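You operate a simulated robot arm through the tools that you are given. There is no shell and no other tool. Be economical: measure what you need, move in short steps, check, and stop when the job is done.

You run a simulated robot arm. Do the job below in one go: nothing can be reset, and whatever is moved stays where it is left.

JOB
Switch the feeder off, lift the brush out of its trough, then feed 3 pads.
Fine: brush on the pad mat; set the pad dial, one press of the green button; feeder off again at the end.

The check looks at the end state, three seconds after you hand in, the way a careful person would. Anything else that was tipped, shoved, dropped, spilled or broken makes it a failure.

ROBOT AND FRAMES
A 7-joint arm with a two-finger parallel gripper, fixed in place. Base frame: the origin is at the foot of the arm, x ahead of it, y to its left, z up; the work surface is at about z = 0. Units: mm, degrees, N and s.
With the tool pointing down near the work surface it reaches from about 220 to 580 mm from the base axis. Its first joint turns from -66.0 to 66.0 degrees. Payload 2.5 kg.
Tool frame: the origin (TCP) lies between the finger pads and is the grasp point; the fingertips stand 23 mm ahead of it; z points along the fingers, y is the line along which they close. The gripper opens to 94 mm. The fingers are 38 mm wide and 10 mm thick; the gripper's body (54 by 96 mm) begins 39 mm behind the TCP.
Orientation is that of the tool frame in the base frame, as a unit quaternion [w, x, y, z]. With the fingers straight down and closing along the base's y, the tool's x points along the base's -x, its y along +y and its z along -z.

CONTROLS
- The arm moves only by the tool servo_tool. Its argument "series" is one flat list of numbers, 7 for each row, row after row: the shift along the base's x, y, z in units of 25 mm (1.0 is 25 mm), then the turn, a rotation vector about the base's x, y, z in units of 8 degrees (1.0 is 8 degrees), then the finger opening in mm, from 0 to 94. In form: [dx, dy, dz, wx, wy, wz, grip, dx, dy, dz, wx, wy, wz, grip, ...]. A call has 1 to 10 rows; each row shifts and turns the commanded pose from where the row before left it. A call with a number of a shift or a turn outside -1 to 1 is refused whole. Rows are played at 5 a second. More than 50 mm and 8.6 degrees between two rows, or a gripper value outside its range, and nothing of the call is played. Where a pose cannot be reached the arm comes as near as it can. A force on the tool above 70 N (or 10 N above the force at the start of the call, whichever is more), or a blocked arm, ends the call early, and 0.2 s more pass. The fingers move at their own pace (about 108 mm/s each) and stop on an object; they squeeze with about 39 N. The grip force told is the motor's: it shows also when the fingers shut on nothing. Time passes only in rows, and 0.2 s behind the last, so rows that do not move let the fingers close. It gives the time, the measured TCP pose, the force on the tool (base axes), the opening and the grip force at its end, in the units of the frame above (readings bear some noise), with the torque about the TCP (base axes, N m) and any sound that the robot's microphone picked up.
- Cameras (640 x 400 px; columns grow to the right, rows downward): "scene" is fixed at [111.9, -399, 557.3]; the picture's right is [0.89, -0.46, 0.00], its down [-0.21, -0.41, -0.88] and it looks along [0.41, 0.79, -0.47] (base axes); focal length 316 px, centre (320, 200). "wrist" rides on the gripper at [86, 16, -75] in the tool frame; the picture's right is [-0.18, 0.98, 0.00], its down [-0.58, -0.11, -0.81] and it looks along [-0.79, -0.15, 0.59] (tool axes); focal length 243 px, centre (320, 200). There is no depth. A picture from a camera that has moved, and an enlarged one, comes with that camera's place and axes in the base frame and with its lens.
- snapshot(camera): a new picture of that camera. No time passes.
- enlarge(camera, box): a new picture of the part [left, top, right, bottom] of that camera's present view, enlarged. No time passes.
- finish_job(): hands the job in; it is judged then, once.

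Work in short steps. Places have to be worked out from the pictures, the camera data and where the tool is seen: move nearer, look again, correct. Check each grasp and each placing, and mend what went wrong. You have 120 turns and 84 pictures in all, those below and enlarged ones among them. Open the gripper and draw the arm clear of the work before you hand the job in, unless the task says otherwise; then end with one line.

The tools are called after "Emit:" by a JSON object that holds its "op" and its "data". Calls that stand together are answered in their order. servo_tool: Moves the arm, as the interface text tells. Its arguments: {"type":"object","properties":{"series":{"type":"array","items":{"type":"number"}}},"required":["series"]} The other tools are called the same way: snapshot (camera) takes a picture; enlarge (camera, box) takes an enlarged picture of a part of a camera's view; finish_job () hands the job in.

At the start:

```text
time_s: 0.0
eef_pos: [391.6, 10.8, 422.6]
tool_rot: [0.001, 0.001, 1.0, -0.001]
contact_force: [0.5, 0.4, -0.4]
torque: [0.02, -0.02, -0.02]
gripper_width: 94.0
grasp_force: 0.0
```

scene: 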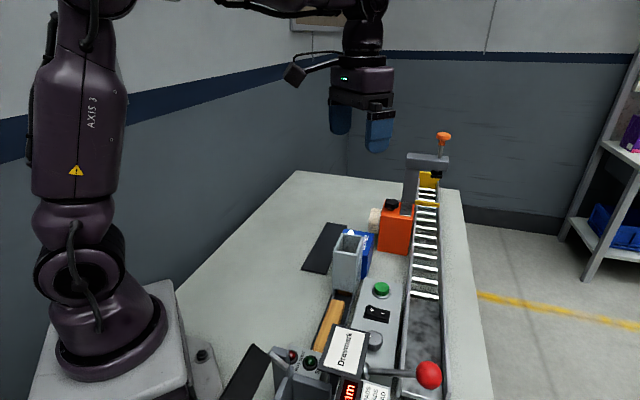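
wrist: 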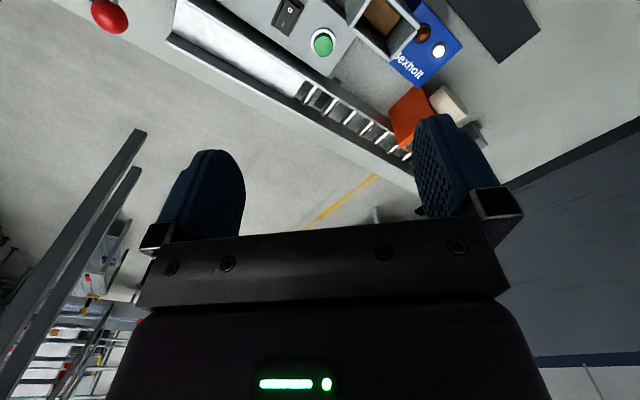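

I'll look closely at the machine first.

Emit:
{"op": "enlarge", "data": {"camera": "scene", "box": [220, 260, 460, 400]}}

Emit:
{"op": "enlarge", "data": {"camera": "scene", "box": [300, 120, 480, 270]}}

Emit:
{"op": "enlarge", "data": {"camera": "wrist", "box": [60, 0, 560, 240]}}

```text
2.67 times, centred on (340, 330) of scene
camera zoom: at [111.9, -399.0, 557.3], right [0.89, -0.46, 0.0], down [-0.21, -0.41, -0.88], along [0.41, 0.79, -0.47], focal length 842 px, centre (267, -147)
```

zoom: 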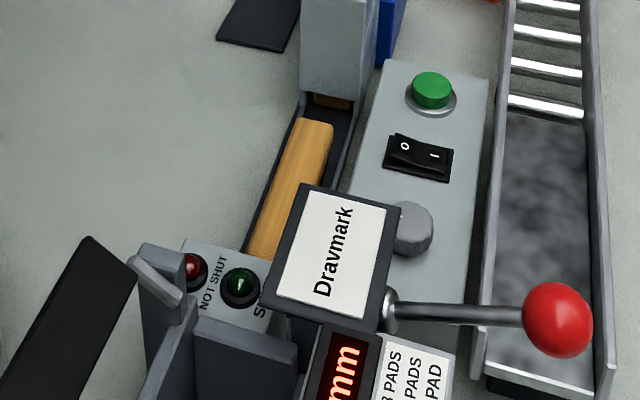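

```text
2.67 times, centred on (390, 195) of scene
camera zoom: at [111.9, -399.0, 557.3], right [0.89, -0.46, 0.0], down [-0.21, -0.41, -0.88], along [0.41, 0.79, -0.47], focal length 842 px, centre (133, 213)
```

zoom: 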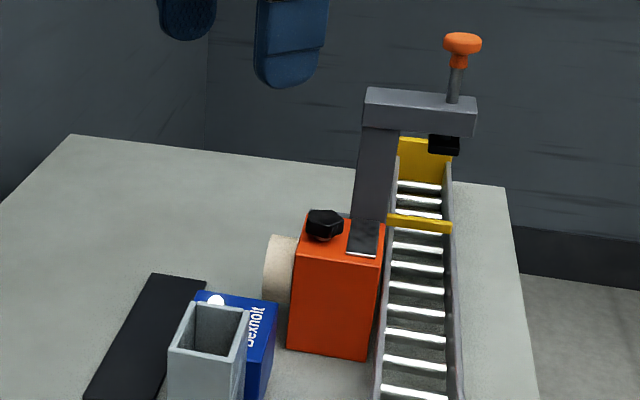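

```text
1.28 times, centred on (310, 120) of wrist
camera zoom: at [304.9, 26.0, 497.4], right [0.18, 0.98, 0.0], down [0.58, -0.11, 0.81], along [0.79, -0.15, -0.59], focal length 311 px, centre (333, 302)
```

zoom: 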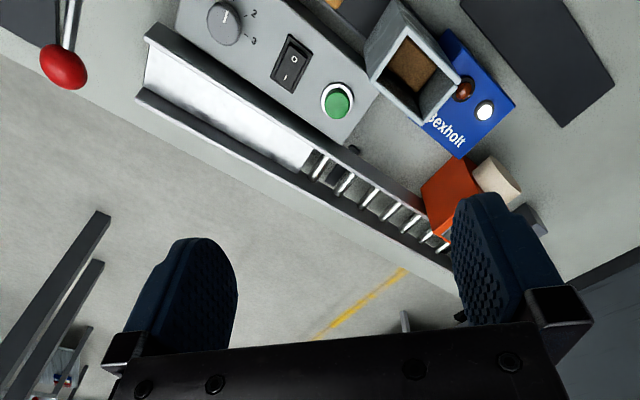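

The control panel is around x 370–480, y −100..10. I'll draw the arm back to look down on the whole machine.

Emit:
{"op": "servo_tool", "data": {"series": [-1, -0.6, 0.4, 0, 0.8, 0, 94, -1, -0.6, 0.4, 0, 0.8, 0, 94, -1, -0.6, 0.4, 0, 0.8, 0, 94, -1, -0.6, 0.4, 0, 0, 0, 94]}}

Emit:
{"op": "snapshot", "data": {"camera": "wrist"}}

Emit:
{"op": "snapshot", "data": {"camera": "scene"}}

```text
time_s: 1.0
eef_pos: [292.0, -49.0, 462.9]
tool_rot: [-0.167, -0.001, 0.986, -0.001]
contact_force: [0.0, 0.3, -0.6]
torque: [0.03, 0.02, 0.01]
gripper_width: 94.0
grasp_force: 0.0
```

```text
78 pictures are left
camera wrist: at [234.2, -34.9, 561.7], right [0.17, 0.98, -0.06], down [0.81, -0.11, 0.57], along [0.55, -0.15, -0.82], focal length 243 px, centre (320, 200)
```

wrist: 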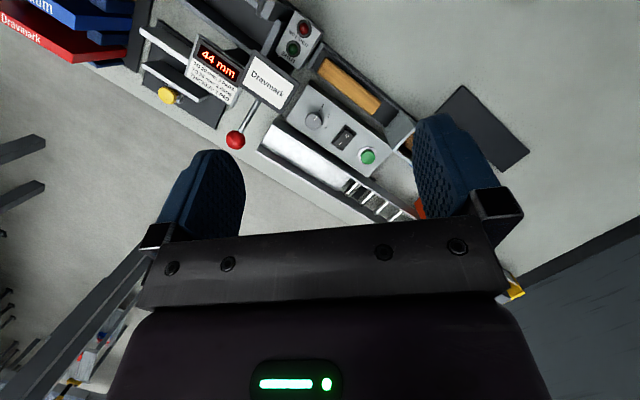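

```text
77 pictures are left
```

scene: 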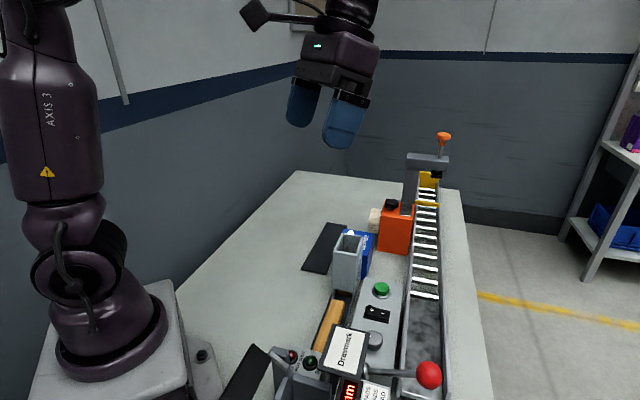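

Emit:
{"op": "enlarge", "data": {"camera": "wrist", "box": [130, 0, 290, 100]}}

Emit:
{"op": "enlarge", "data": {"camera": "wrist", "box": [240, 10, 440, 200]}}

```text
4.00 times, centred on (210, 50) of wrist
camera zoom: at [234.2, -34.9, 561.7], right [0.17, 0.98, -0.06], down [0.81, -0.11, 0.57], along [0.55, -0.15, -0.82], focal length 970 px, centre (760, 800)
```

zoom: 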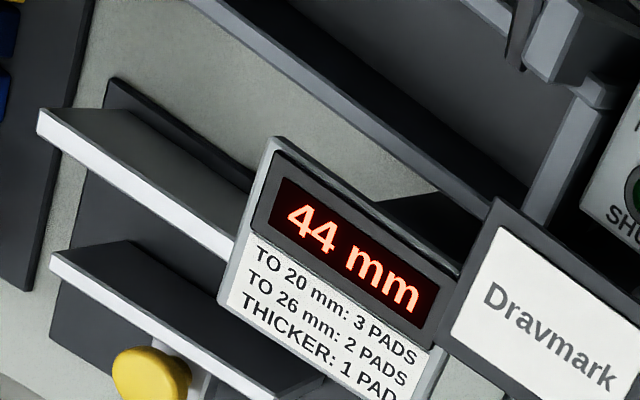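

```text
2.11 times, centred on (340, 105) of wrist
camera zoom: at [234.2, -34.9, 561.7], right [0.17, 0.98, -0.06], down [0.81, -0.11, 0.57], along [0.55, -0.15, -0.82], focal length 511 px, centre (278, 400)
```

zoom: 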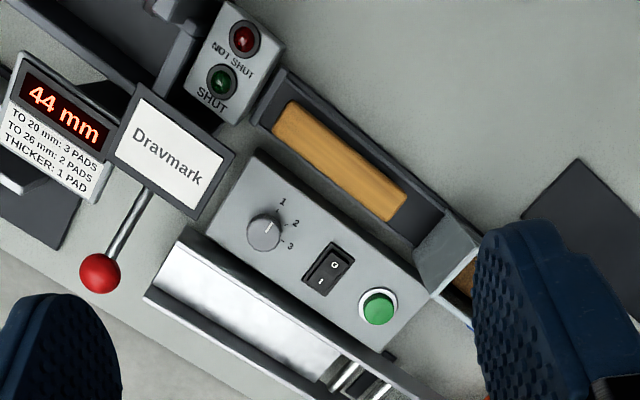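

The dial, rocker, button and brush are clear. I need to know which mat is the pad mat and the rest of the surroundings, so I tilt further.

Emit:
{"op": "servo_tool", "data": {"series": [0, 0.8, 0.4, 0, 1, 0, 94, 0, 0.8, 0.4, 0, 1, 0, 94, 0, 0.8, 0.4, 0, 1, 0, 94, 0, 0.8, 0.4, 0, 0, 0, 94]}}

Emit:
{"op": "snapshot", "data": {"camera": "wrist"}}

```text
time_s: 2.0
eef_pos: [263.0, 29.5, 414.4]
tool_rot: [-0.368, 0.001, 0.93, 0.0]
contact_force: [0.9, 1.4, 0.2]
torque: [-0.01, 0.03, 0.0]
gripper_width: 94.0
grasp_force: 0.1
out of reach, approached as far as the arm can: row 2, 3, 4
```

```text
74 pictures are left
camera wrist: at [250.8, 45.3, 527.9], right [0.14, 0.98, -0.13], down [0.98, -0.11, 0.19], along [0.17, -0.15, -0.97], focal length 243 px, centre (320, 200)
```

wrist: 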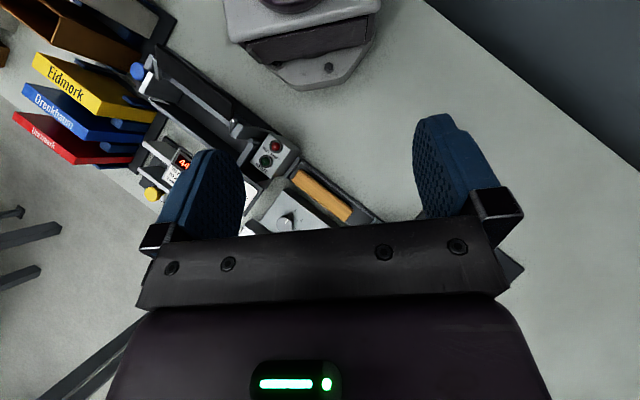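

Emit:
{"op": "enlarge", "data": {"camera": "wrist", "box": [120, 30, 400, 240]}}

Emit:
{"op": "servo_tool", "data": {"series": [0, 1, -0.4, 0, -1, 0, 94, 0, 1, 0, 0, -1, 0, 94, 0, 1, 0, 0, -1, 0, 94, 0, 1, 0, 0, -0.8, 0, 94, 0, 1, 0, 0, 0, 0, 94, 0, 0, 0, 0, 0, 0, 94]}}

Emit:
{"op": "snapshot", "data": {"camera": "wrist"}}

```text
1.90 times, centred on (260, 135) of wrist
camera zoom: at [250.8, 45.3, 527.9], right [0.14, 0.98, -0.13], down [0.98, -0.11, 0.19], along [0.17, -0.15, -0.97], focal length 462 px, centre (434, 324)
```

zoom: 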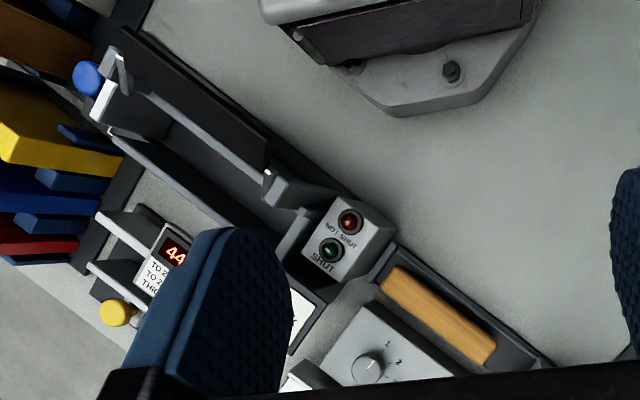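

```text
time_s: 3.4
eef_pos: [262.9, 155.8, 406.7]
tool_rot: [-0.112, 0.0, 0.994, 0.0]
contact_force: [0.8, -0.1, 0.5]
torque: [-0.01, 0.03, -0.02]
gripper_width: 93.9
grasp_force: 0.1
```

```text
72 pictures are left
camera wrist: at [194.8, 170.4, 497.7], right [0.18, 0.98, -0.04], down [0.75, -0.11, 0.66], along [0.64, -0.15, -0.75], focal length 243 px, centre (320, 200)
```

wrist: 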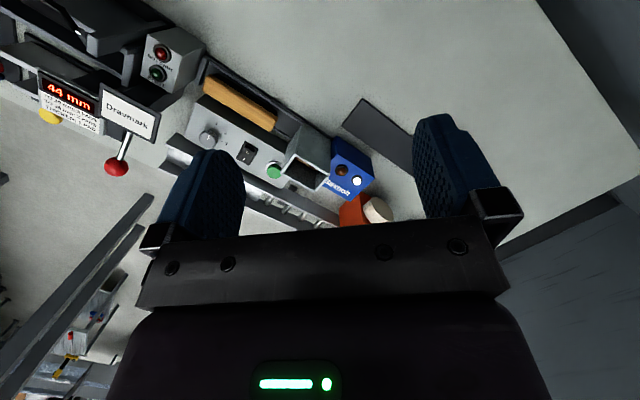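

Emit:
{"op": "enlarge", "data": {"camera": "wrist", "box": [180, 40, 430, 235]}}

```text
2.05 times, centred on (305, 138) of wrist
camera zoom: at [194.8, 170.4, 497.7], right [0.18, 0.98, -0.04], down [0.75, -0.11, 0.66], along [0.64, -0.15, -0.75], focal length 498 px, centre (351, 328)
```

zoom: 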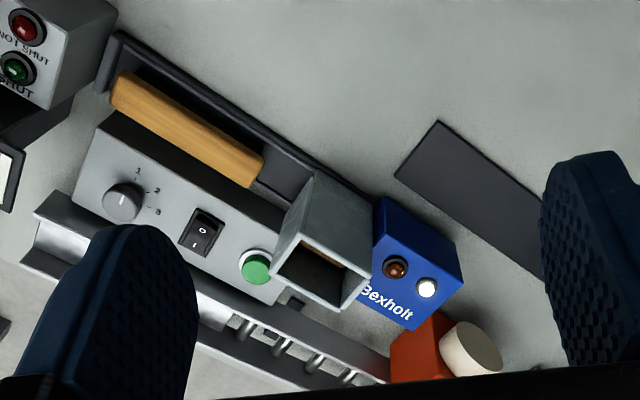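

The trough and panel run at about 47° in the base frame. I straighten the tool, yaw it to match and move above the panel.

Emit:
{"op": "servo_tool", "data": {"series": [0.47, -0.86, -0.43, 0, -0.8, 0, 94, 0.47, -0.86, -0.43, 0, -0.8, 0, 94, 0.47, -0.86, -0.43, 0, 0, 0.74, 60, 0.47, -0.86, -0.43, 0, 0, 0.74, 60, 0.47, -0.86, -0.43, 0, 0, 0.74, 30, 0.47, -0.86, -0.43, 0, 0, 0.74, 0, 0.47, -0.86, -0.43, 0, 0, 0.74, 0, 0.47, -0.86, -0.43, 0, 0, 0.74, 0, 0.47, -0.86, -0.43, 0, 0, 0.74, 0, 0.47, -0.86, -0.43, 0, 0, 0.74, 0]}}

Emit:
{"op": "snapshot", "data": {"camera": "wrist"}}

Emit:
{"op": "snapshot", "data": {"camera": "scene"}}

```text
time_s: 5.6
eef_pos: [381.0, -59.4, 296.4]
tool_rot: [0.0, -0.402, 0.916, 0.0]
contact_force: [0.2, 0.3, -0.8]
torque: [-0.01, -0.01, -0.02]
gripper_width: 0.3
grasp_force: 39.4
```

```text
70 pictures are left
camera wrist: at [309.7, -114.5, 371.3], right [-0.6, 0.8, 0.0], down [0.47, 0.36, 0.81], along [0.64, 0.48, -0.59], focal length 243 px, centre (320, 200)
```

wrist: 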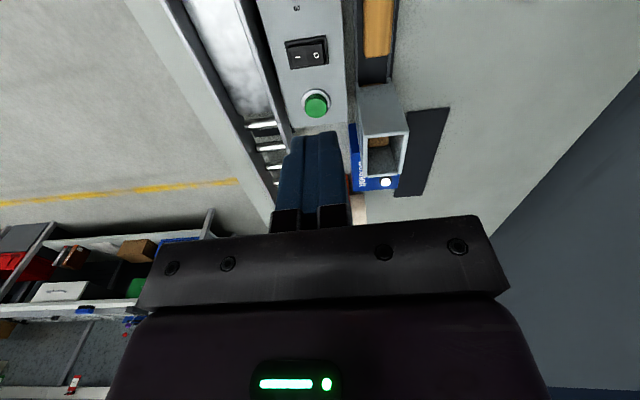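

```text
69 pictures are left
```

scene: 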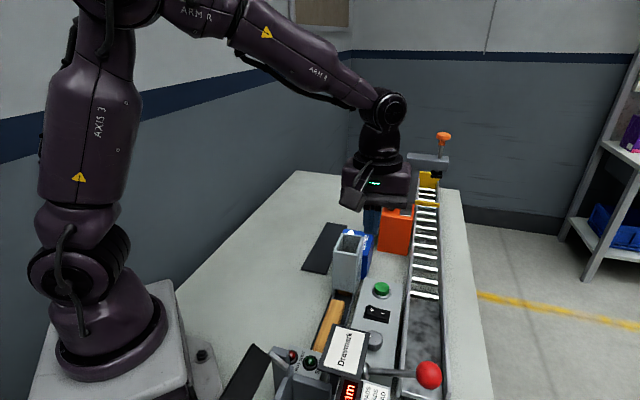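

Emit:
{"op": "enlarge", "data": {"camera": "wrist", "box": [170, 0, 470, 210]}}

```text
1.90 times, centred on (320, 105) of wrist
camera zoom: at [309.7, -114.5, 371.3], right [-0.6, 0.8, 0.0], down [0.47, 0.36, 0.81], along [0.64, 0.48, -0.59], focal length 462 px, centre (320, 381)
```

zoom: 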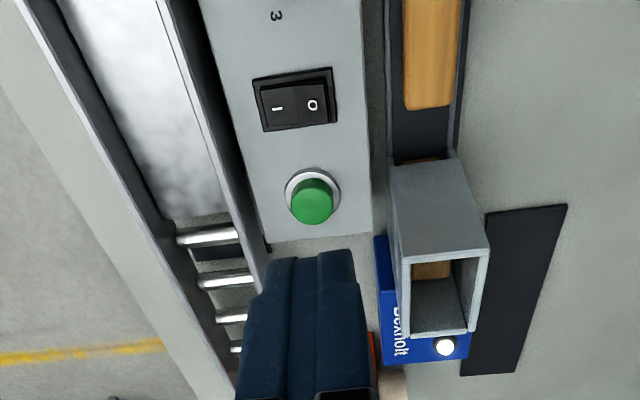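

Panel top is z≈66, rocker at about (416,−53), button at about (464,−8), axis ≈45°. I lower the closed fingers above the O end of the rocker.

Emit:
{"op": "servo_tool", "data": {"series": [0.2, 0.12, -1, 0, 0, -0.3, 0, 0.2, 0.12, -1, 0, 0, 0, 0, 0.2, 0.12, -1, 0, 0, 0, 0, 0.2, 0.12, -1, 0, 0, 0, 0, 0.24, 0.12, -1, 0, 0, 0, 0, 0, 0, -1, 0, 0, 0, 0]}}

Emit:
{"op": "snapshot", "data": {"camera": "wrist"}}

Emit:
{"op": "enlarge", "data": {"camera": "scene", "box": [280, 220, 460, 400]}}

```text
time_s: 7.0
eef_pos: [408.4, -45.5, 145.2]
tool_rot: [0.0, -0.383, 0.924, 0.0]
contact_force: [0.5, -0.5, -0.4]
torque: [0.0, 0.03, 0.01]
gripper_width: 0.1
grasp_force: 38.4
```

```text
67 pictures are left
camera wrist: at [334.0, -95.2, 220.6], right [-0.56, 0.83, 0.0], down [0.49, 0.33, 0.81], along [0.67, 0.46, -0.59], focal length 243 px, centre (320, 200)
```

wrist: 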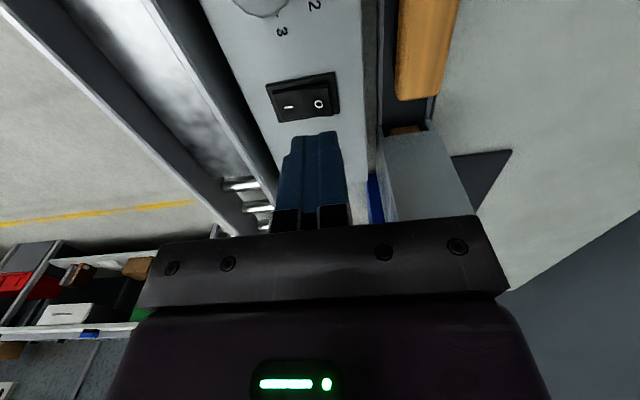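

```text
2.22 times, centred on (370, 310) of scene
camera zoom: at [111.9, -399.0, 557.3], right [0.89, -0.46, 0.0], down [-0.21, -0.41, -0.88], along [0.41, 0.79, -0.47], focal length 702 px, centre (209, -44)
```

zoom: 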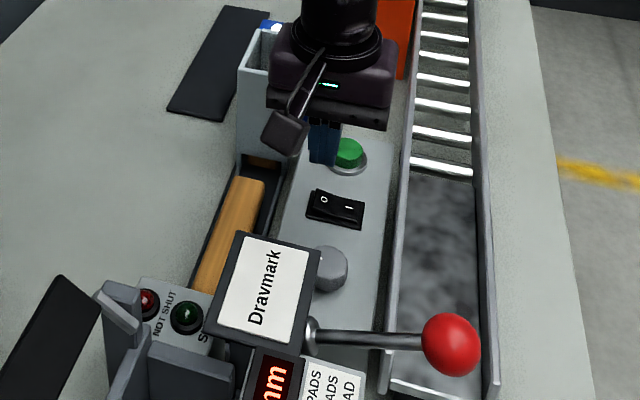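

Rocker confirmed at (416,−52). The O end is just off the tip; I shift slightly and descend to just above it.

Emit:
{"op": "servo_tool", "data": {"series": [-0.08, 0.12, -0.8, 0, 0, 0, 0, 0, 0, -0.72, 0, 0, 0, 0, 0, 0, 0, 0, 0, 0, 0]}}

Emit:
{"op": "enlarge", "data": {"camera": "wrist", "box": [200, 0, 460, 230]}}

Emit:
{"op": "enlarge", "data": {"camera": "scene", "box": [320, 240, 440, 350]}}

```text
time_s: 7.8
eef_pos: [405.2, -41.6, 107.5]
tool_rot: [0.0, -0.382, 0.924, 0.0]
contact_force: [0.2, -0.2, -0.2]
torque: [-0.01, -0.02, 0.01]
gripper_width: 0.1
grasp_force: 38.9
```

```text
1.74 times, centred on (330, 115) of wrist
camera zoom: at [331.3, -92.3, 182.9], right [-0.56, 0.83, 0.0], down [0.49, 0.33, 0.81], along [0.67, 0.46, -0.59], focal length 422 px, centre (303, 348)
```

zoom: 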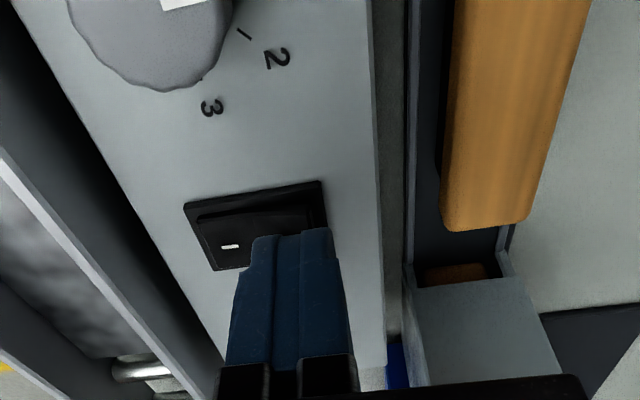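

```text
3.64 times, centred on (380, 295) of scene
camera zoom: at [111.9, -399.0, 557.3], right [0.89, -0.46, 0.0], down [-0.21, -0.41, -0.88], along [0.41, 0.79, -0.47], focal length 1149 px, centre (102, -146)
```

zoom: 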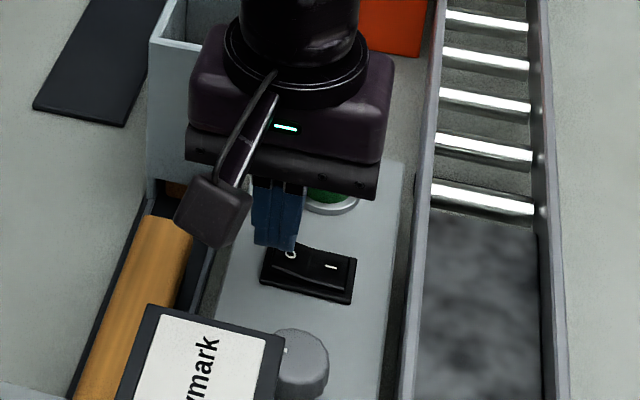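

The tip is over the O side. I press down in small steps.

Emit:
{"op": "servo_tool", "data": {"series": [0, 0, -0.2, 0, 0, 0, 0, 0, 0, -0.15, 0, 0, 0, 0, 0, 0, 0, 0, 0, 0, 0]}}

```text
time_s: 8.6
eef_pos: [403.3, -40.3, 98.9]
tool_rot: [-0.001, -0.383, 0.924, 0.0]
contact_force: [0.2, -0.4, 0.3]
torque: [0.02, 0.03, 0.0]
gripper_width: 0.0
grasp_force: 38.7
```

Emit:
{"op": "servo_tool", "data": {"series": [0.04, -0.04, -0.12, 0, 0, 0, 0, 0, 0, -0.08, 0, 0, 0, 0, 0, 0, 0, 0, 0, 0, 0]}}

```text
time_s: 9.4
eef_pos: [404.9, -41.7, 94.2]
tool_rot: [0.0, -0.382, 0.924, 0.0]
contact_force: [-0.1, 0.3, 0.3]
torque: [0.0, 0.01, -0.02]
gripper_width: 0.1
grasp_force: 38.8
```

Emit:
{"op": "servo_tool", "data": {"series": [0, 0, -0.1, 0, 0, 0, 0, 0, 0, -0.1, 0, 0, 0, 0, 0, 0, 0, 0, 0, 0, 0]}}

Emit:
{"op": "enlarge", "data": {"camera": "scene", "box": [320, 240, 440, 350]}}

```text
time_s: 10.2
eef_pos: [404.2, -43.6, 87.9]
tool_rot: [0.0, -0.382, 0.924, 0.0]
contact_force: [0.1, 0.1, -0.1]
torque: [0.01, -0.01, 0.0]
gripper_width: 0.0
grasp_force: 38.8
```

```text
3.64 times, centred on (380, 295) of scene
camera zoom: at [111.9, -399.0, 557.3], right [0.89, -0.46, 0.0], down [-0.21, -0.41, -0.88], along [0.41, 0.79, -0.47], focal length 1149 px, centre (102, -146)
```

zoom: 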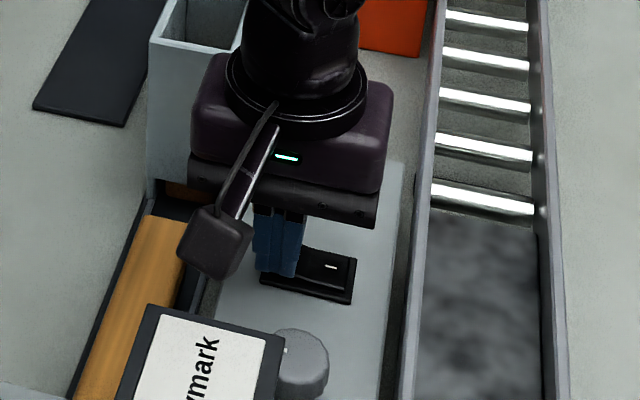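

Emit:
{"op": "servo_tool", "data": {"series": [0, 0, -0.1, 0, 0, 0, 0, 0, 0, -0.1, 0, 0, 0, 0, 0, 0, -0.1, 0, 0, 0, 0, 0, 0, 0, 0, 0, 0, 0]}}

```text
time_s: 11.2
eef_pos: [404.5, -42.3, 82.1]
tool_rot: [0.0, -0.383, 0.924, 0.0]
contact_force: [0.6, 0.7, 0.1]
torque: [-0.03, 0.0, 0.0]
gripper_width: 0.1
grasp_force: 38.9
```

Emit:
{"op": "servo_tool", "data": {"series": [0.1, 0.06, -0.1, 0, 0, 0, 0, 0, 0, -0.1, 0, 0, 0, 0, 0, 0, 0, 0, 0, 0, 0]}}

Emit:
{"op": "enlarge", "data": {"camera": "wrist", "box": [200, 0, 460, 230]}}

```text
time_s: 11.8
eef_pos: [406.8, -42.2, 81.0]
tool_rot: [-0.003, -0.383, 0.924, 0.0]
contact_force: [-6.1, 0.5, 13.1]
torque: [0.08, -0.06, -0.01]
gripper_width: 0.1
grasp_force: 38.8
stopped in row 2: the force on the tool passed its limit at 80 N (the readings are from after the stop); the commanded pose is now the measured one
```

```text
1.74 times, centred on (330, 115) of wrist
camera zoom: at [334.1, -93.1, 156.8], right [-0.56, 0.83, 0.0], down [0.49, 0.34, 0.8], along [0.66, 0.45, -0.6], focal length 422 px, centre (303, 348)
```

zoom: 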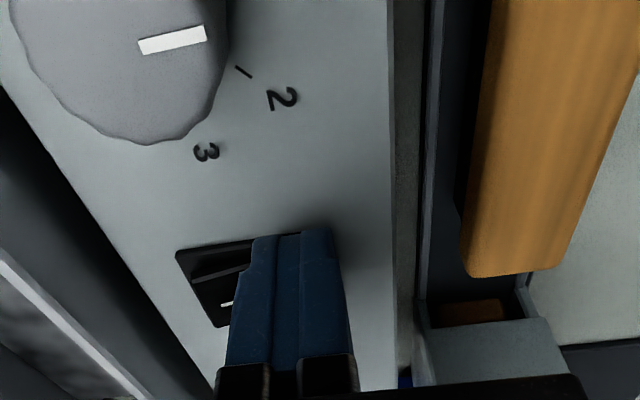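

Firm contact at tip z≈58. I lift and check the rocker state.

Emit:
{"op": "servo_tool", "data": {"series": [0, 0, 0.8, 0, 0, 0, 0, -0.8, -0.8, 0.8, 0, 0, 0, 0, -0.4, -0.4, 0, 0, 0, 0, 0]}}

Emit:
{"op": "enlarge", "data": {"camera": "wrist", "box": [200, 0, 460, 230]}}

Emit:
{"op": "enlarge", "data": {"camera": "scene", "box": [330, 220, 430, 330]}}

```text
time_s: 12.6
eef_pos: [376.3, -73.0, 121.0]
tool_rot: [-0.003, -0.382, 0.924, -0.001]
contact_force: [0.2, 0.2, -0.1]
torque: [-0.02, 0.01, -0.03]
gripper_width: 0.0
grasp_force: 38.8
```

```text
1.74 times, centred on (330, 115) of wrist
camera zoom: at [303.6, -124.0, 196.8], right [-0.56, 0.83, 0.0], down [0.49, 0.34, 0.8], along [0.66, 0.45, -0.6], focal length 422 px, centre (303, 348)
```

zoom: 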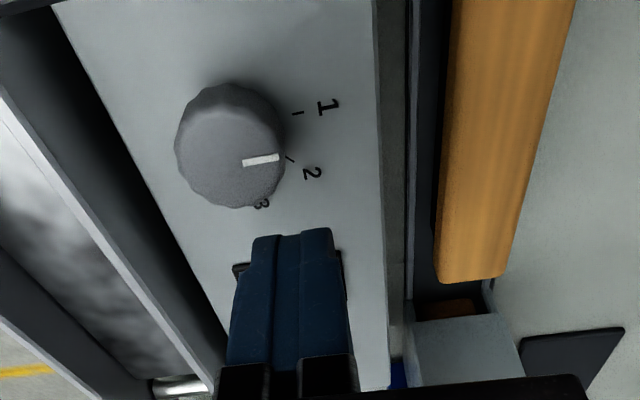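

```text
3.64 times, centred on (380, 275) of scene
camera zoom: at [111.9, -398.9, 557.3], right [0.89, -0.46, 0.0], down [-0.21, -0.41, -0.88], along [0.41, 0.79, -0.47], focal length 1149 px, centre (102, -73)
```

zoom: 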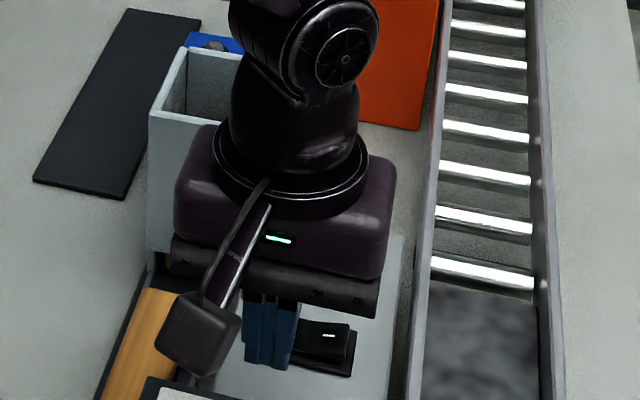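

The I side now seems raised. I raise the arm for an unobstructed view.

Emit:
{"op": "servo_tool", "data": {"series": [-0.5, -0.5, 1, 0, 0, 0, 0, -0.5, -0.5, 1, 0, 0, 0, 0, 0, 0, 1, 0, 0, 0, 0, 0, 0, 1, 0, 0, 0, 0]}}

Emit:
{"op": "enlarge", "data": {"camera": "wrist", "box": [220, 0, 460, 200]}}

Emit:
{"op": "enlarge", "data": {"camera": "scene", "box": [300, 220, 440, 340]}}

```text
time_s: 13.6
eef_pos: [351.6, -97.5, 220.1]
tool_rot: [-0.004, -0.382, 0.924, 0.001]
contact_force: [-1.1, -0.2, 0.2]
torque: [-0.03, 0.01, 0.0]
gripper_width: 0.1
grasp_force: 38.7
```

```text
2.00 times, centred on (340, 100) of wrist
camera zoom: at [278.9, -148.3, 296.3], right [-0.56, 0.83, 0.0], down [0.49, 0.34, 0.8], along [0.66, 0.45, -0.6], focal length 485 px, centre (280, 400)
```

zoom: 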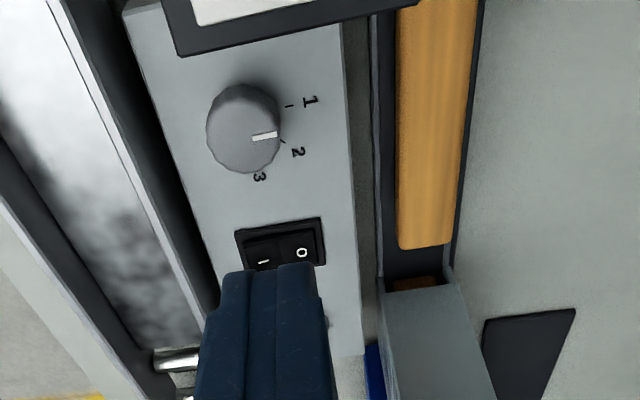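

```text
3.33 times, centred on (370, 280) of scene
camera zoom: at [111.9, -399.0, 557.3], right [0.89, -0.46, 0.0], down [-0.21, -0.41, -0.88], along [0.41, 0.79, -0.47], focal length 1053 px, centre (153, -67)
```

zoom: 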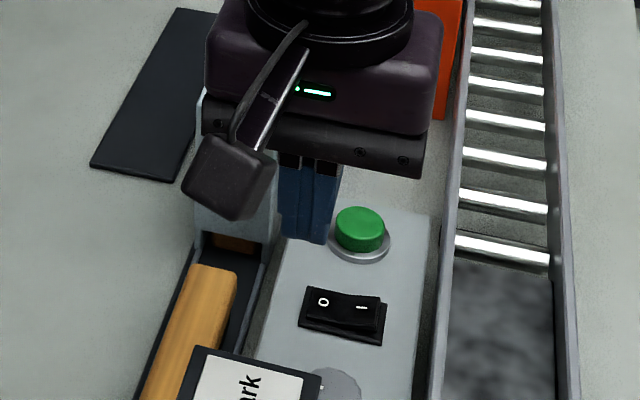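

Rocker now shows O pressed: feeder off. Next, the brush: I move above it with fingers open to examine it.

Emit:
{"op": "servo_tool", "data": {"series": [-0.2, 0.65, 0, 0, 0, 0, 60, -0.2, 0.65, 0, 0, 0, 0, 60, -0.2, 0.65, 0, 0, 0, 0, 60, -0.2, 0.65, 0, 0, 0, 0, 60, -0.2, 0.65, 0, 0, 0, 0, 60, 0, 0, -0.6, 0, 0, 0, 60, 0, 0, -0.6, 0, 0, 0, 60]}}

Emit:
{"op": "snapshot", "data": {"camera": "wrist"}}

Emit:
{"op": "enlarge", "data": {"camera": "scene", "box": [260, 200, 440, 380]}}

```text
time_s: 15.2
eef_pos: [324.9, -16.1, 189.7]
tool_rot: [-0.004, -0.381, 0.924, -0.001]
contact_force: [-1.2, -0.4, -0.4]
torque: [-0.03, -0.01, 0.0]
gripper_width: 59.9
grasp_force: 0.1
```

```text
57 pictures are left
camera wrist: at [253.1, -67.3, 266.0], right [-0.56, 0.83, 0.0], down [0.49, 0.34, 0.8], along [0.66, 0.45, -0.6], focal length 243 px, centre (320, 200)
```

wrist: 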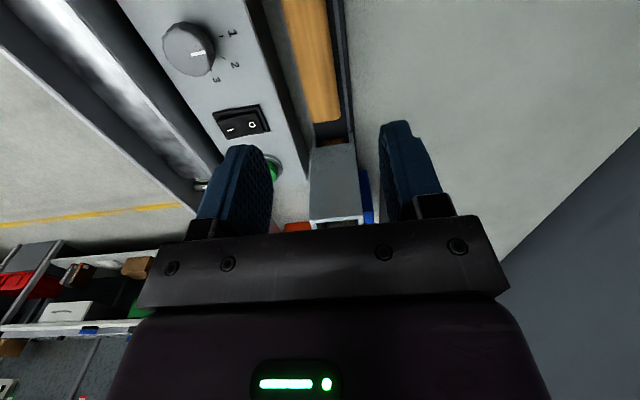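

```text
2.22 times, centred on (350, 290) of scene
camera zoom: at [111.9, -399.0, 557.3], right [0.89, -0.46, 0.0], down [-0.21, -0.41, -0.88], along [0.41, 0.79, -0.47], focal length 702 px, centre (253, 0)
```

zoom: 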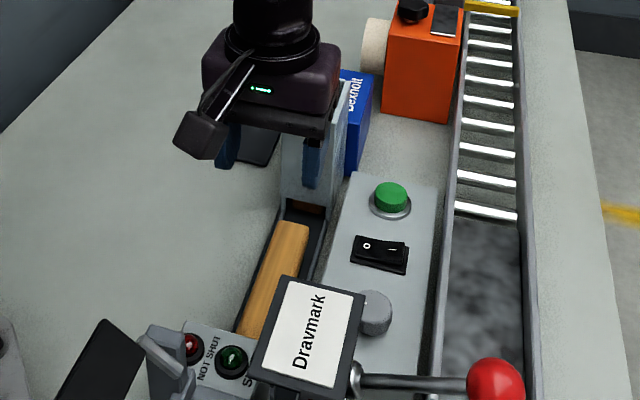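

Emit:
{"op": "servo_tool", "data": {"series": [-0.6, -0.7, -0.6, 0, 0, 0, 60, -0.6, -0.7, -0.6, 0, 0, 0, 60, 0, 0, 0, 0, 0, 0, 60]}}

Emit:
{"op": "enlarge", "data": {"camera": "wrist", "box": [200, 0, 460, 200]}}

Emit:
{"op": "enlarge", "data": {"camera": "scene", "box": [310, 270, 380, 350]}}

```text
time_s: 16.0
eef_pos: [295.6, -51.8, 160.7]
tool_rot: [-0.003, -0.382, 0.924, -0.001]
contact_force: [0.9, 0.0, 0.5]
torque: [-0.02, 0.03, 0.0]
gripper_width: 60.1
grasp_force: 0.1
```

```text
2.00 times, centred on (330, 100) of wrist
camera zoom: at [223.0, -102.4, 235.9], right [-0.56, 0.83, 0.0], down [0.49, 0.34, 0.8], along [0.66, 0.45, -0.6], focal length 485 px, centre (300, 400)
```

zoom: 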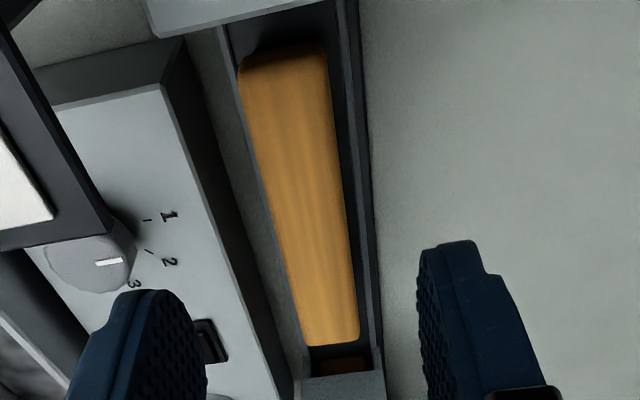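

```text
5.00 times, centred on (345, 310) of scene
camera zoom: at [111.9, -399.0, 557.3], right [0.89, -0.46, 0.0], down [-0.21, -0.41, -0.88], along [0.41, 0.79, -0.47], focal length 1579 px, centre (195, -350)
```

zoom: 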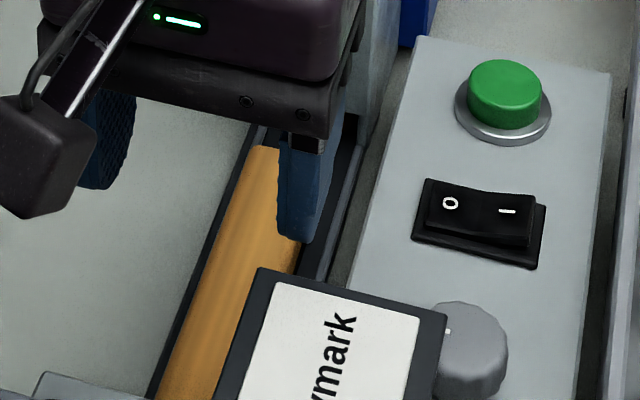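

The brush top is ≈z 55, width ≈28 mm, line y≈x−350, standing well above the trough walls. I move over it with a 38 mm opening.

Emit:
{"op": "servo_tool", "data": {"series": [0.6, 0.56, -0.6, 0, 0, 0, 38, 0.6, 0.56, -0.6, 0, 0, 0, 38, 0, 0, -0.9, 0, 0, 0, 38, 0, 0, 0, 0, 0, 0, 38]}}

Emit:
{"op": "snapshot", "data": {"camera": "wrist"}}

Emit:
{"op": "enlarge", "data": {"camera": "scene", "box": [270, 220, 410, 380]}}

```text
time_s: 17.0
eef_pos: [326.4, -22.6, 107.3]
tool_rot: [-0.003, -0.382, 0.924, 0.0]
contact_force: [0.2, 0.7, -0.5]
torque: [-0.02, 0.0, 0.01]
gripper_width: 38.3
grasp_force: 0.0
```

```text
53 pictures are left
camera wrist: at [253.5, -74.0, 183.5], right [-0.56, 0.83, 0.0], down [0.49, 0.34, 0.8], along [0.66, 0.45, -0.6], focal length 243 px, centre (320, 200)
```

wrist: 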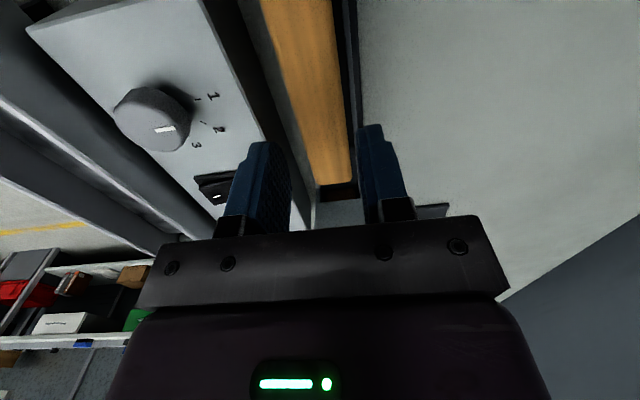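

```text
2.50 times, centred on (340, 300) of scene
camera zoom: at [111.9, -399.0, 557.3], right [0.89, -0.46, 0.0], down [-0.21, -0.41, -0.88], along [0.41, 0.79, -0.47], focal length 790 px, centre (270, -50)
```

zoom: 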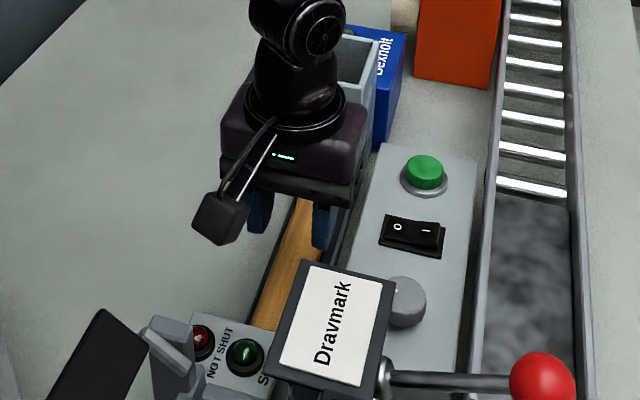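

Aligned within about 1 mm. I descend.

Emit:
{"op": "servo_tool", "data": {"series": [0, 0, -0.5, 0, 0, 0, 38, 0, 0, -0.5, 0, 0, 0, 38, 0, 0, -0.4, 0, 0, 0, 38, 0, 0, -0.4, 0, 0, 0, 38, 0, 0, -0.2, 0, 0, 0, 38, 0, 0, 0, 0, 0, 0, 38]}}

Emit:
{"op": "snapshot", "data": {"camera": "wrist"}}

Emit:
{"op": "enlarge", "data": {"camera": "scene", "box": [270, 220, 410, 380]}}

```text
time_s: 18.4
eef_pos: [326.7, -23.9, 58.2]
tool_rot: [-0.003, -0.382, 0.924, 0.0]
contact_force: [-0.3, -0.2, 0.2]
torque: [0.0, 0.01, 0.02]
gripper_width: 38.0
grasp_force: 0.0
```

```text
51 pictures are left
camera wrist: at [253.6, -74.1, 133.9], right [-0.56, 0.83, 0.0], down [0.49, 0.34, 0.8], along [0.66, 0.45, -0.6], focal length 243 px, centre (320, 200)
```

wrist: 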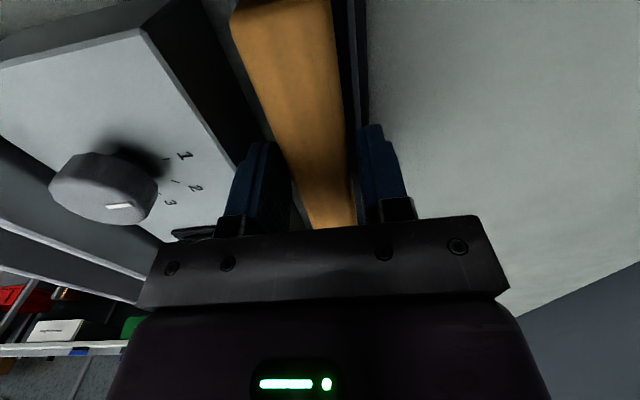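

```text
2.50 times, centred on (340, 300) of scene
camera zoom: at [111.9, -399.0, 557.3], right [0.89, -0.46, 0.0], down [-0.21, -0.41, -0.88], along [0.41, 0.79, -0.47], focal length 790 px, centre (270, -50)
```

zoom: 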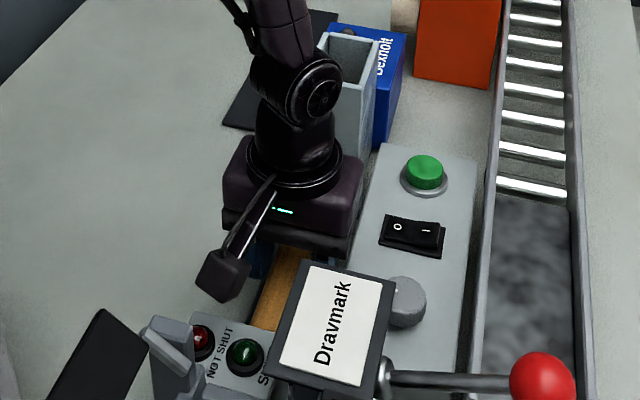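

Brush sits between the fingers with no contact; I close and lift gently.

Emit:
{"op": "servo_tool", "data": {"series": [0, 0, -0.08, 0, 0, 0, 38, 0, 0, 0, 0, 0, 0, 15, 0, 0, 0, 0, 0, 0, 15, 0, 0, 0, 0, 0, 0, 15]}}

```text
time_s: 19.4
eef_pos: [325.6, -22.9, 55.2]
tool_rot: [-0.003, -0.381, 0.924, 0.0]
contact_force: [-1.0, 0.5, 8.9]
torque: [-0.14, 0.2, -0.12]
gripper_width: 31.0
grasp_force: 38.8
```

Emit:
{"op": "servo_tool", "data": {"series": [0, 0, 0.4, 0, 0, 0, 15, 0, 0, 0.6, 0, 0, 0, 15, 0, 0, 1, 0, 0, 0, 15, 0, 0, 1, 0, 0, 0, 15, 0, 0, 1, 0, 0, 0, 15, 0, 0, 0, 0, 0, 0, 15]}}

Emit:
{"op": "snapshot", "data": {"camera": "wrist"}}

Emit:
{"op": "enlarge", "data": {"camera": "scene", "box": [250, 170, 450, 350]}}

```text
time_s: 20.8
eef_pos: [326.5, -24.2, 156.4]
tool_rot: [-0.004, -0.382, 0.924, 0.0]
contact_force: [-0.5, 0.4, -1.2]
torque: [0.01, -0.02, 0.01]
gripper_width: 31.1
grasp_force: 39.2
```

```text
49 pictures are left
camera wrist: at [254.0, -74.3, 232.2], right [-0.56, 0.83, 0.0], down [0.49, 0.34, 0.8], along [0.66, 0.45, -0.6], focal length 243 px, centre (320, 200)
```

wrist: 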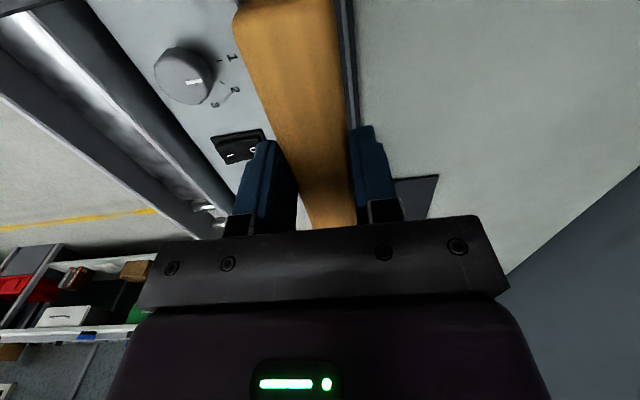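

```text
2.22 times, centred on (350, 260) of scene
camera zoom: at [111.9, -399.0, 557.3], right [0.89, -0.46, 0.0], down [-0.21, -0.41, -0.88], along [0.41, 0.79, -0.47], focal length 702 px, centre (253, 67)
```

zoom: 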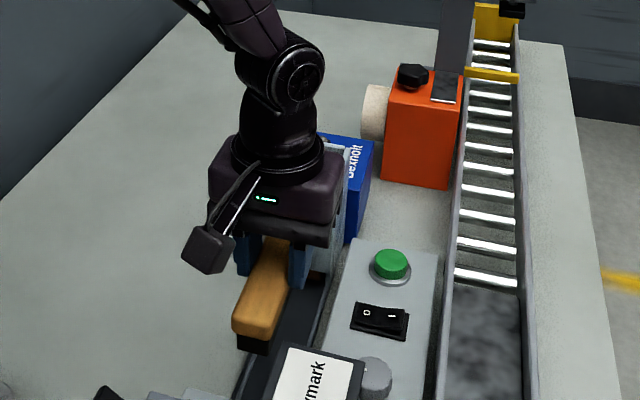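

The brush is held. I carry it around the hopper over the free table toward the black mat (centre line y≈x−209).

Emit:
{"op": "servo_tool", "data": {"series": [-0.4, 0.8, 0, 0, 0, 0, 15, -0.4, 0.8, 0, 0, 0, 0, 15, -0.4, 0.8, 0, 0, 0, 0, 15, -0.4, 0.8, 0, 0, 0, 0, 15, 0, 0.8, 0, 0, 0, 0, 15, 0.6, 0.6, 0, 0, 0, 0, 15, 0.6, 0.6, 0, 0, 0, 0, 15, 0.6, 0.6, 0, 0, 0, 0, 15]}}

Emit:
{"op": "snapshot", "data": {"camera": "wrist"}}

Emit:
{"op": "snapshot", "data": {"camera": "scene"}}

```text
time_s: 22.6
eef_pos: [331.8, 121.4, 156.8]
tool_rot: [-0.003, -0.382, 0.924, -0.001]
contact_force: [-0.2, 0.0, -1.1]
torque: [0.01, -0.01, -0.02]
gripper_width: 31.1
grasp_force: 39.5
```

```text
47 pictures are left
camera wrist: at [258.9, 71.2, 231.9], right [-0.56, 0.83, 0.0], down [0.49, 0.34, 0.8], along [0.66, 0.45, -0.6], focal length 243 px, centre (320, 200)
```

wrist: 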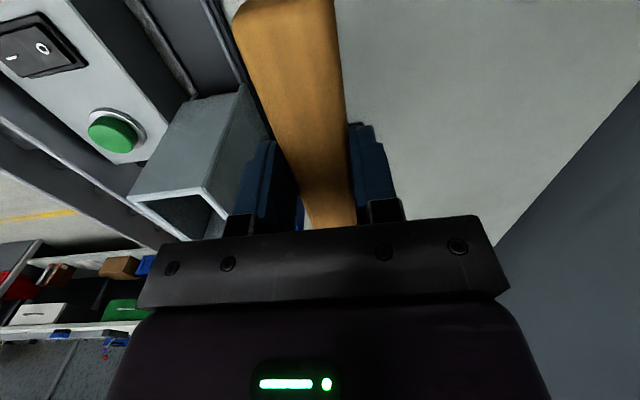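

```text
46 pictures are left
```

scene: 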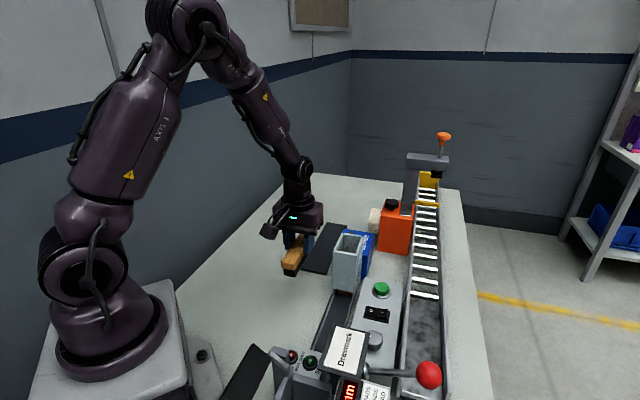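

Emit:
{"op": "servo_tool", "data": {"series": [0.62, 0.62, 0, 0, 0, 0, 15, 0.62, 0.62, 0, 0, 0, 0, 15, 0.62, 0.62, 0, 0, 0, 0, 15, 0.62, 0.62, 0, 0, 0, 0, 15, 0.62, 0.62, 0, 0, 0, 0, 15, 0.62, 0.62, 0, 0, 0, 0, 15, 0.62, 0.62, 0, 0, 0, 0, 15, 0.62, 0.62, -0.6, 0, 0, 0, 15, 0, 0, -0.8, 0, 0, 0, 15, 0, 0, -0.8, 0, 0, 0, 15]}}

Emit:
{"op": "snapshot", "data": {"camera": "wrist"}}

Emit:
{"op": "enlarge", "data": {"camera": "scene", "box": [260, 150, 460, 310]}}

```text
time_s: 24.8
eef_pos: [456.2, 245.5, 100.7]
tool_rot: [-0.002, -0.382, 0.924, -0.001]
contact_force: [-0.1, -0.5, -0.4]
torque: [0.0, -0.02, 0.0]
gripper_width: 31.0
grasp_force: 38.6
```

```text
45 pictures are left
camera wrist: at [383.3, 194.8, 176.2], right [-0.56, 0.83, 0.0], down [0.49, 0.34, 0.8], along [0.66, 0.45, -0.6], focal length 243 px, centre (320, 200)
```

wrist: 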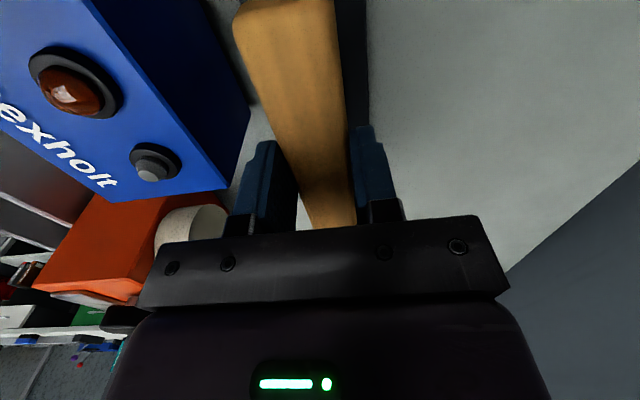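

```text
2.50 times, centred on (360, 230) of scene
camera zoom: at [111.9, -399.0, 557.3], right [0.89, -0.46, 0.0], down [-0.21, -0.41, -0.88], along [0.41, 0.79, -0.47], focal length 790 px, centre (220, 125)
```

zoom: 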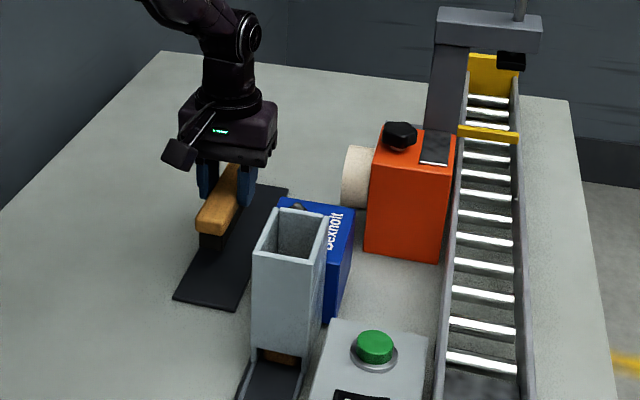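

The lamp on the Bexholt feeder is out (off confirmed), and the brush is centred over the mat. I lower it.

Emit:
{"op": "servo_tool", "data": {"series": [0, 0, -0.8, 0, 0, 0, 15, 0, 0, -0.8, 0, 0, 0, 15, 0, 0, -0.1, 0, 0, 0, 15, 0, 0, -0.08, 0, 0, 0, 15, 0, 0, 0, 0, 0, 0, 15]}}

```text
time_s: 26.0
eef_pos: [454.6, 245.0, 55.4]
tool_rot: [-0.002, -0.382, 0.924, -0.001]
contact_force: [-0.4, 0.2, -0.5]
torque: [-0.02, 0.02, 0.03]
gripper_width: 31.1
grasp_force: 39.2
```

Emit:
{"op": "servo_tool", "data": {"series": [0, 0, -0.06, 0, 0, 0, 15, 0, 0, -0.06, 0, 0, 0, 15, 0, 0, 0, 0, 0, 0, 15]}}

Emit:
{"op": "enlarge", "data": {"camera": "scene", "box": [270, 180, 370, 280]}}

```text
time_s: 26.8
eef_pos: [456.5, 245.0, 54.8]
tool_rot: [-0.003, -0.382, 0.924, 0.0]
contact_force: [-5.6, -3.4, 17.1]
torque: [-0.35, 0.36, -0.01]
gripper_width: 31.0
grasp_force: 39.3
```

```text
4.00 times, centred on (320, 230) of scene
camera zoom: at [111.8, -399.0, 557.3], right [0.89, -0.46, 0.0], down [-0.21, -0.41, -0.88], along [0.41, 0.79, -0.47], focal length 1264 px, centre (320, 80)
```

zoom: 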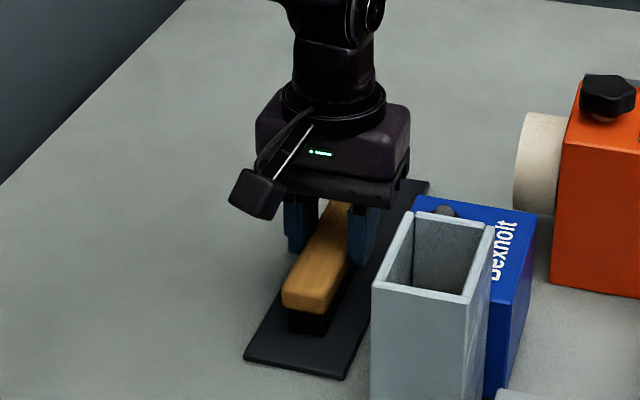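

Contact force shows it has settled on the mat, and it stands centred. I release and lift straight up.

Emit:
{"op": "servo_tool", "data": {"series": [0, 0, 0.04, 0, 0, 0, 42, 0, 0, 0, 0, 0, 0, 42, 0, 0, 0.6, 0, 0, 0, 42, 0, 0, 1, 0, 0, 0, 42, 0, 0, 1, 0, 0, 0, 42, 0, 0, 1, 0, 0, 0, 42, 0, 0, 1, 0, 0, 0, 42, 0, 0, 1, 0, 0, 0, 42]}}

Emit:
{"op": "enlarge", "data": {"camera": "scene", "box": [270, 180, 370, 280]}}

```text
time_s: 28.6
eef_pos: [455.6, 245.7, 195.7]
tool_rot: [-0.003, -0.383, 0.924, 0.0]
contact_force: [-0.1, -0.1, 0.2]
torque: [0.01, 0.0, 0.0]
gripper_width: 41.9
grasp_force: 0.1
```

```text
4.00 times, centred on (320, 230) of scene
camera zoom: at [111.9, -399.0, 557.3], right [0.89, -0.46, 0.0], down [-0.21, -0.41, -0.88], along [0.41, 0.79, -0.47], focal length 1264 px, centre (320, 80)
```

zoom: 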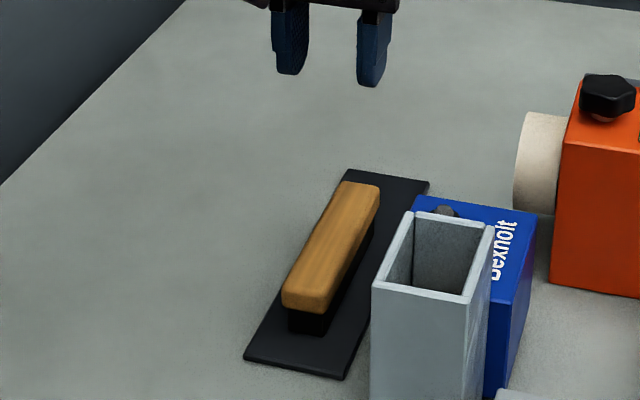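

The brush stands on the mat. For the dial I turn the wrist by 180° (camera toward the hopper side, away from the sign), moving at a safe height.

Emit:
{"op": "servo_tool", "data": {"series": [0, 0, 1, 0, 0, -0.98, 42, 0, 0, 0.6, 0, 0, -0.98, 42, 0, -0.6, 0, 0, 0, -0.98, 60, -0.1, -0.6, 0, 0, 0, -0.98, 60, -0.1, -0.6, 0, 0, 0, -0.98, 60, -0.1, -0.6, 0, 0, 0, -0.98, 60, -0.1, -0.6, 0, 0, 0, -0.98, 60, -0.1, -0.6, 0, 0, 0, -0.98, 60, -0.1, -0.6, 0, 0, 0, -0.98, 60, -0.1, -0.6, 0, 0, 0, -0.98, 60]}}

Emit:
{"op": "servo_tool", "data": {"series": [-0.1, -0.6, 0, 0, 0, -0.98, 60, -0.1, -0.6, 0, 0, 0, -0.98, 60, -0.1, -0.6, 0, 0, 0, -0.98, 60, -0.1, -0.6, 0, 0, 0, -0.98, 60, -0.1, -0.6, 0, 0, 0, -0.98, 60, -0.1, -0.6, 0, 0, 0, -0.98, 60, -0.1, -0.6, 0, 0, 0, -0.98, 60, -0.1, -0.6, 0, 0, 0, -0.98, 60, -0.1, -0.6, 0, 0, 0, -0.98, 60, -0.1, -0.6, 0, 0, 0, -0.98, 60]}}

Emit:
{"op": "snapshot", "data": {"camera": "wrist"}}

```text
time_s: 30.8
eef_pos: [437.7, 125.4, 233.2]
tool_rot: [-0.003, 0.29, 0.957, 0.002]
contact_force: [-0.8, 0.0, -0.7]
torque: [0.01, 0.01, 0.01]
gripper_width: 60.2
grasp_force: 0.2
```

```text
time_s: 33.0
eef_pos: [413.3, -23.6, 235.0]
tool_rot: [-0.001, 0.829, 0.56, 0.003]
contact_force: [0.3, -0.4, 0.2]
torque: [0.02, 0.0, 0.0]
gripper_width: 59.9
grasp_force: 0.0
```

```text
41 pictures are left
camera wrist: at [460.3, 47.5, 309.9], right [0.84, -0.54, 0.0], down [-0.32, -0.5, 0.8], along [-0.43, -0.68, -0.6], focal length 243 px, centre (320, 200)
```

wrist: 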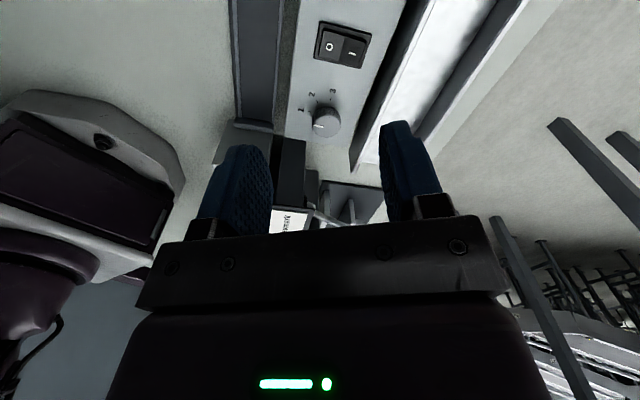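

Emit:
{"op": "enlarge", "data": {"camera": "wrist", "box": [270, 10, 390, 160]}}

```text
2.67 times, centred on (330, 85) of wrist
camera zoom: at [460.3, 47.5, 309.9], right [0.84, -0.54, 0.0], down [-0.32, -0.5, 0.8], along [-0.43, -0.68, -0.6], focal length 647 px, centre (293, 507)
```

zoom: 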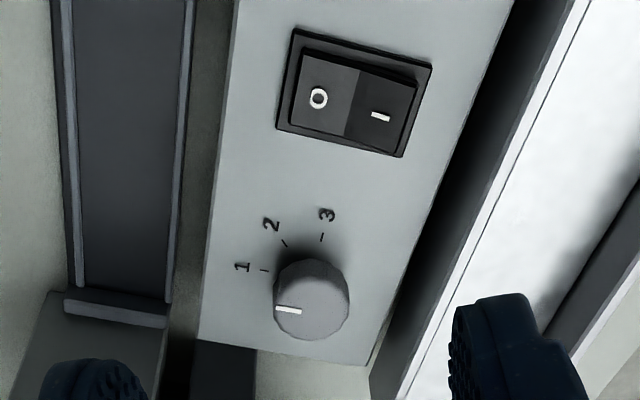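

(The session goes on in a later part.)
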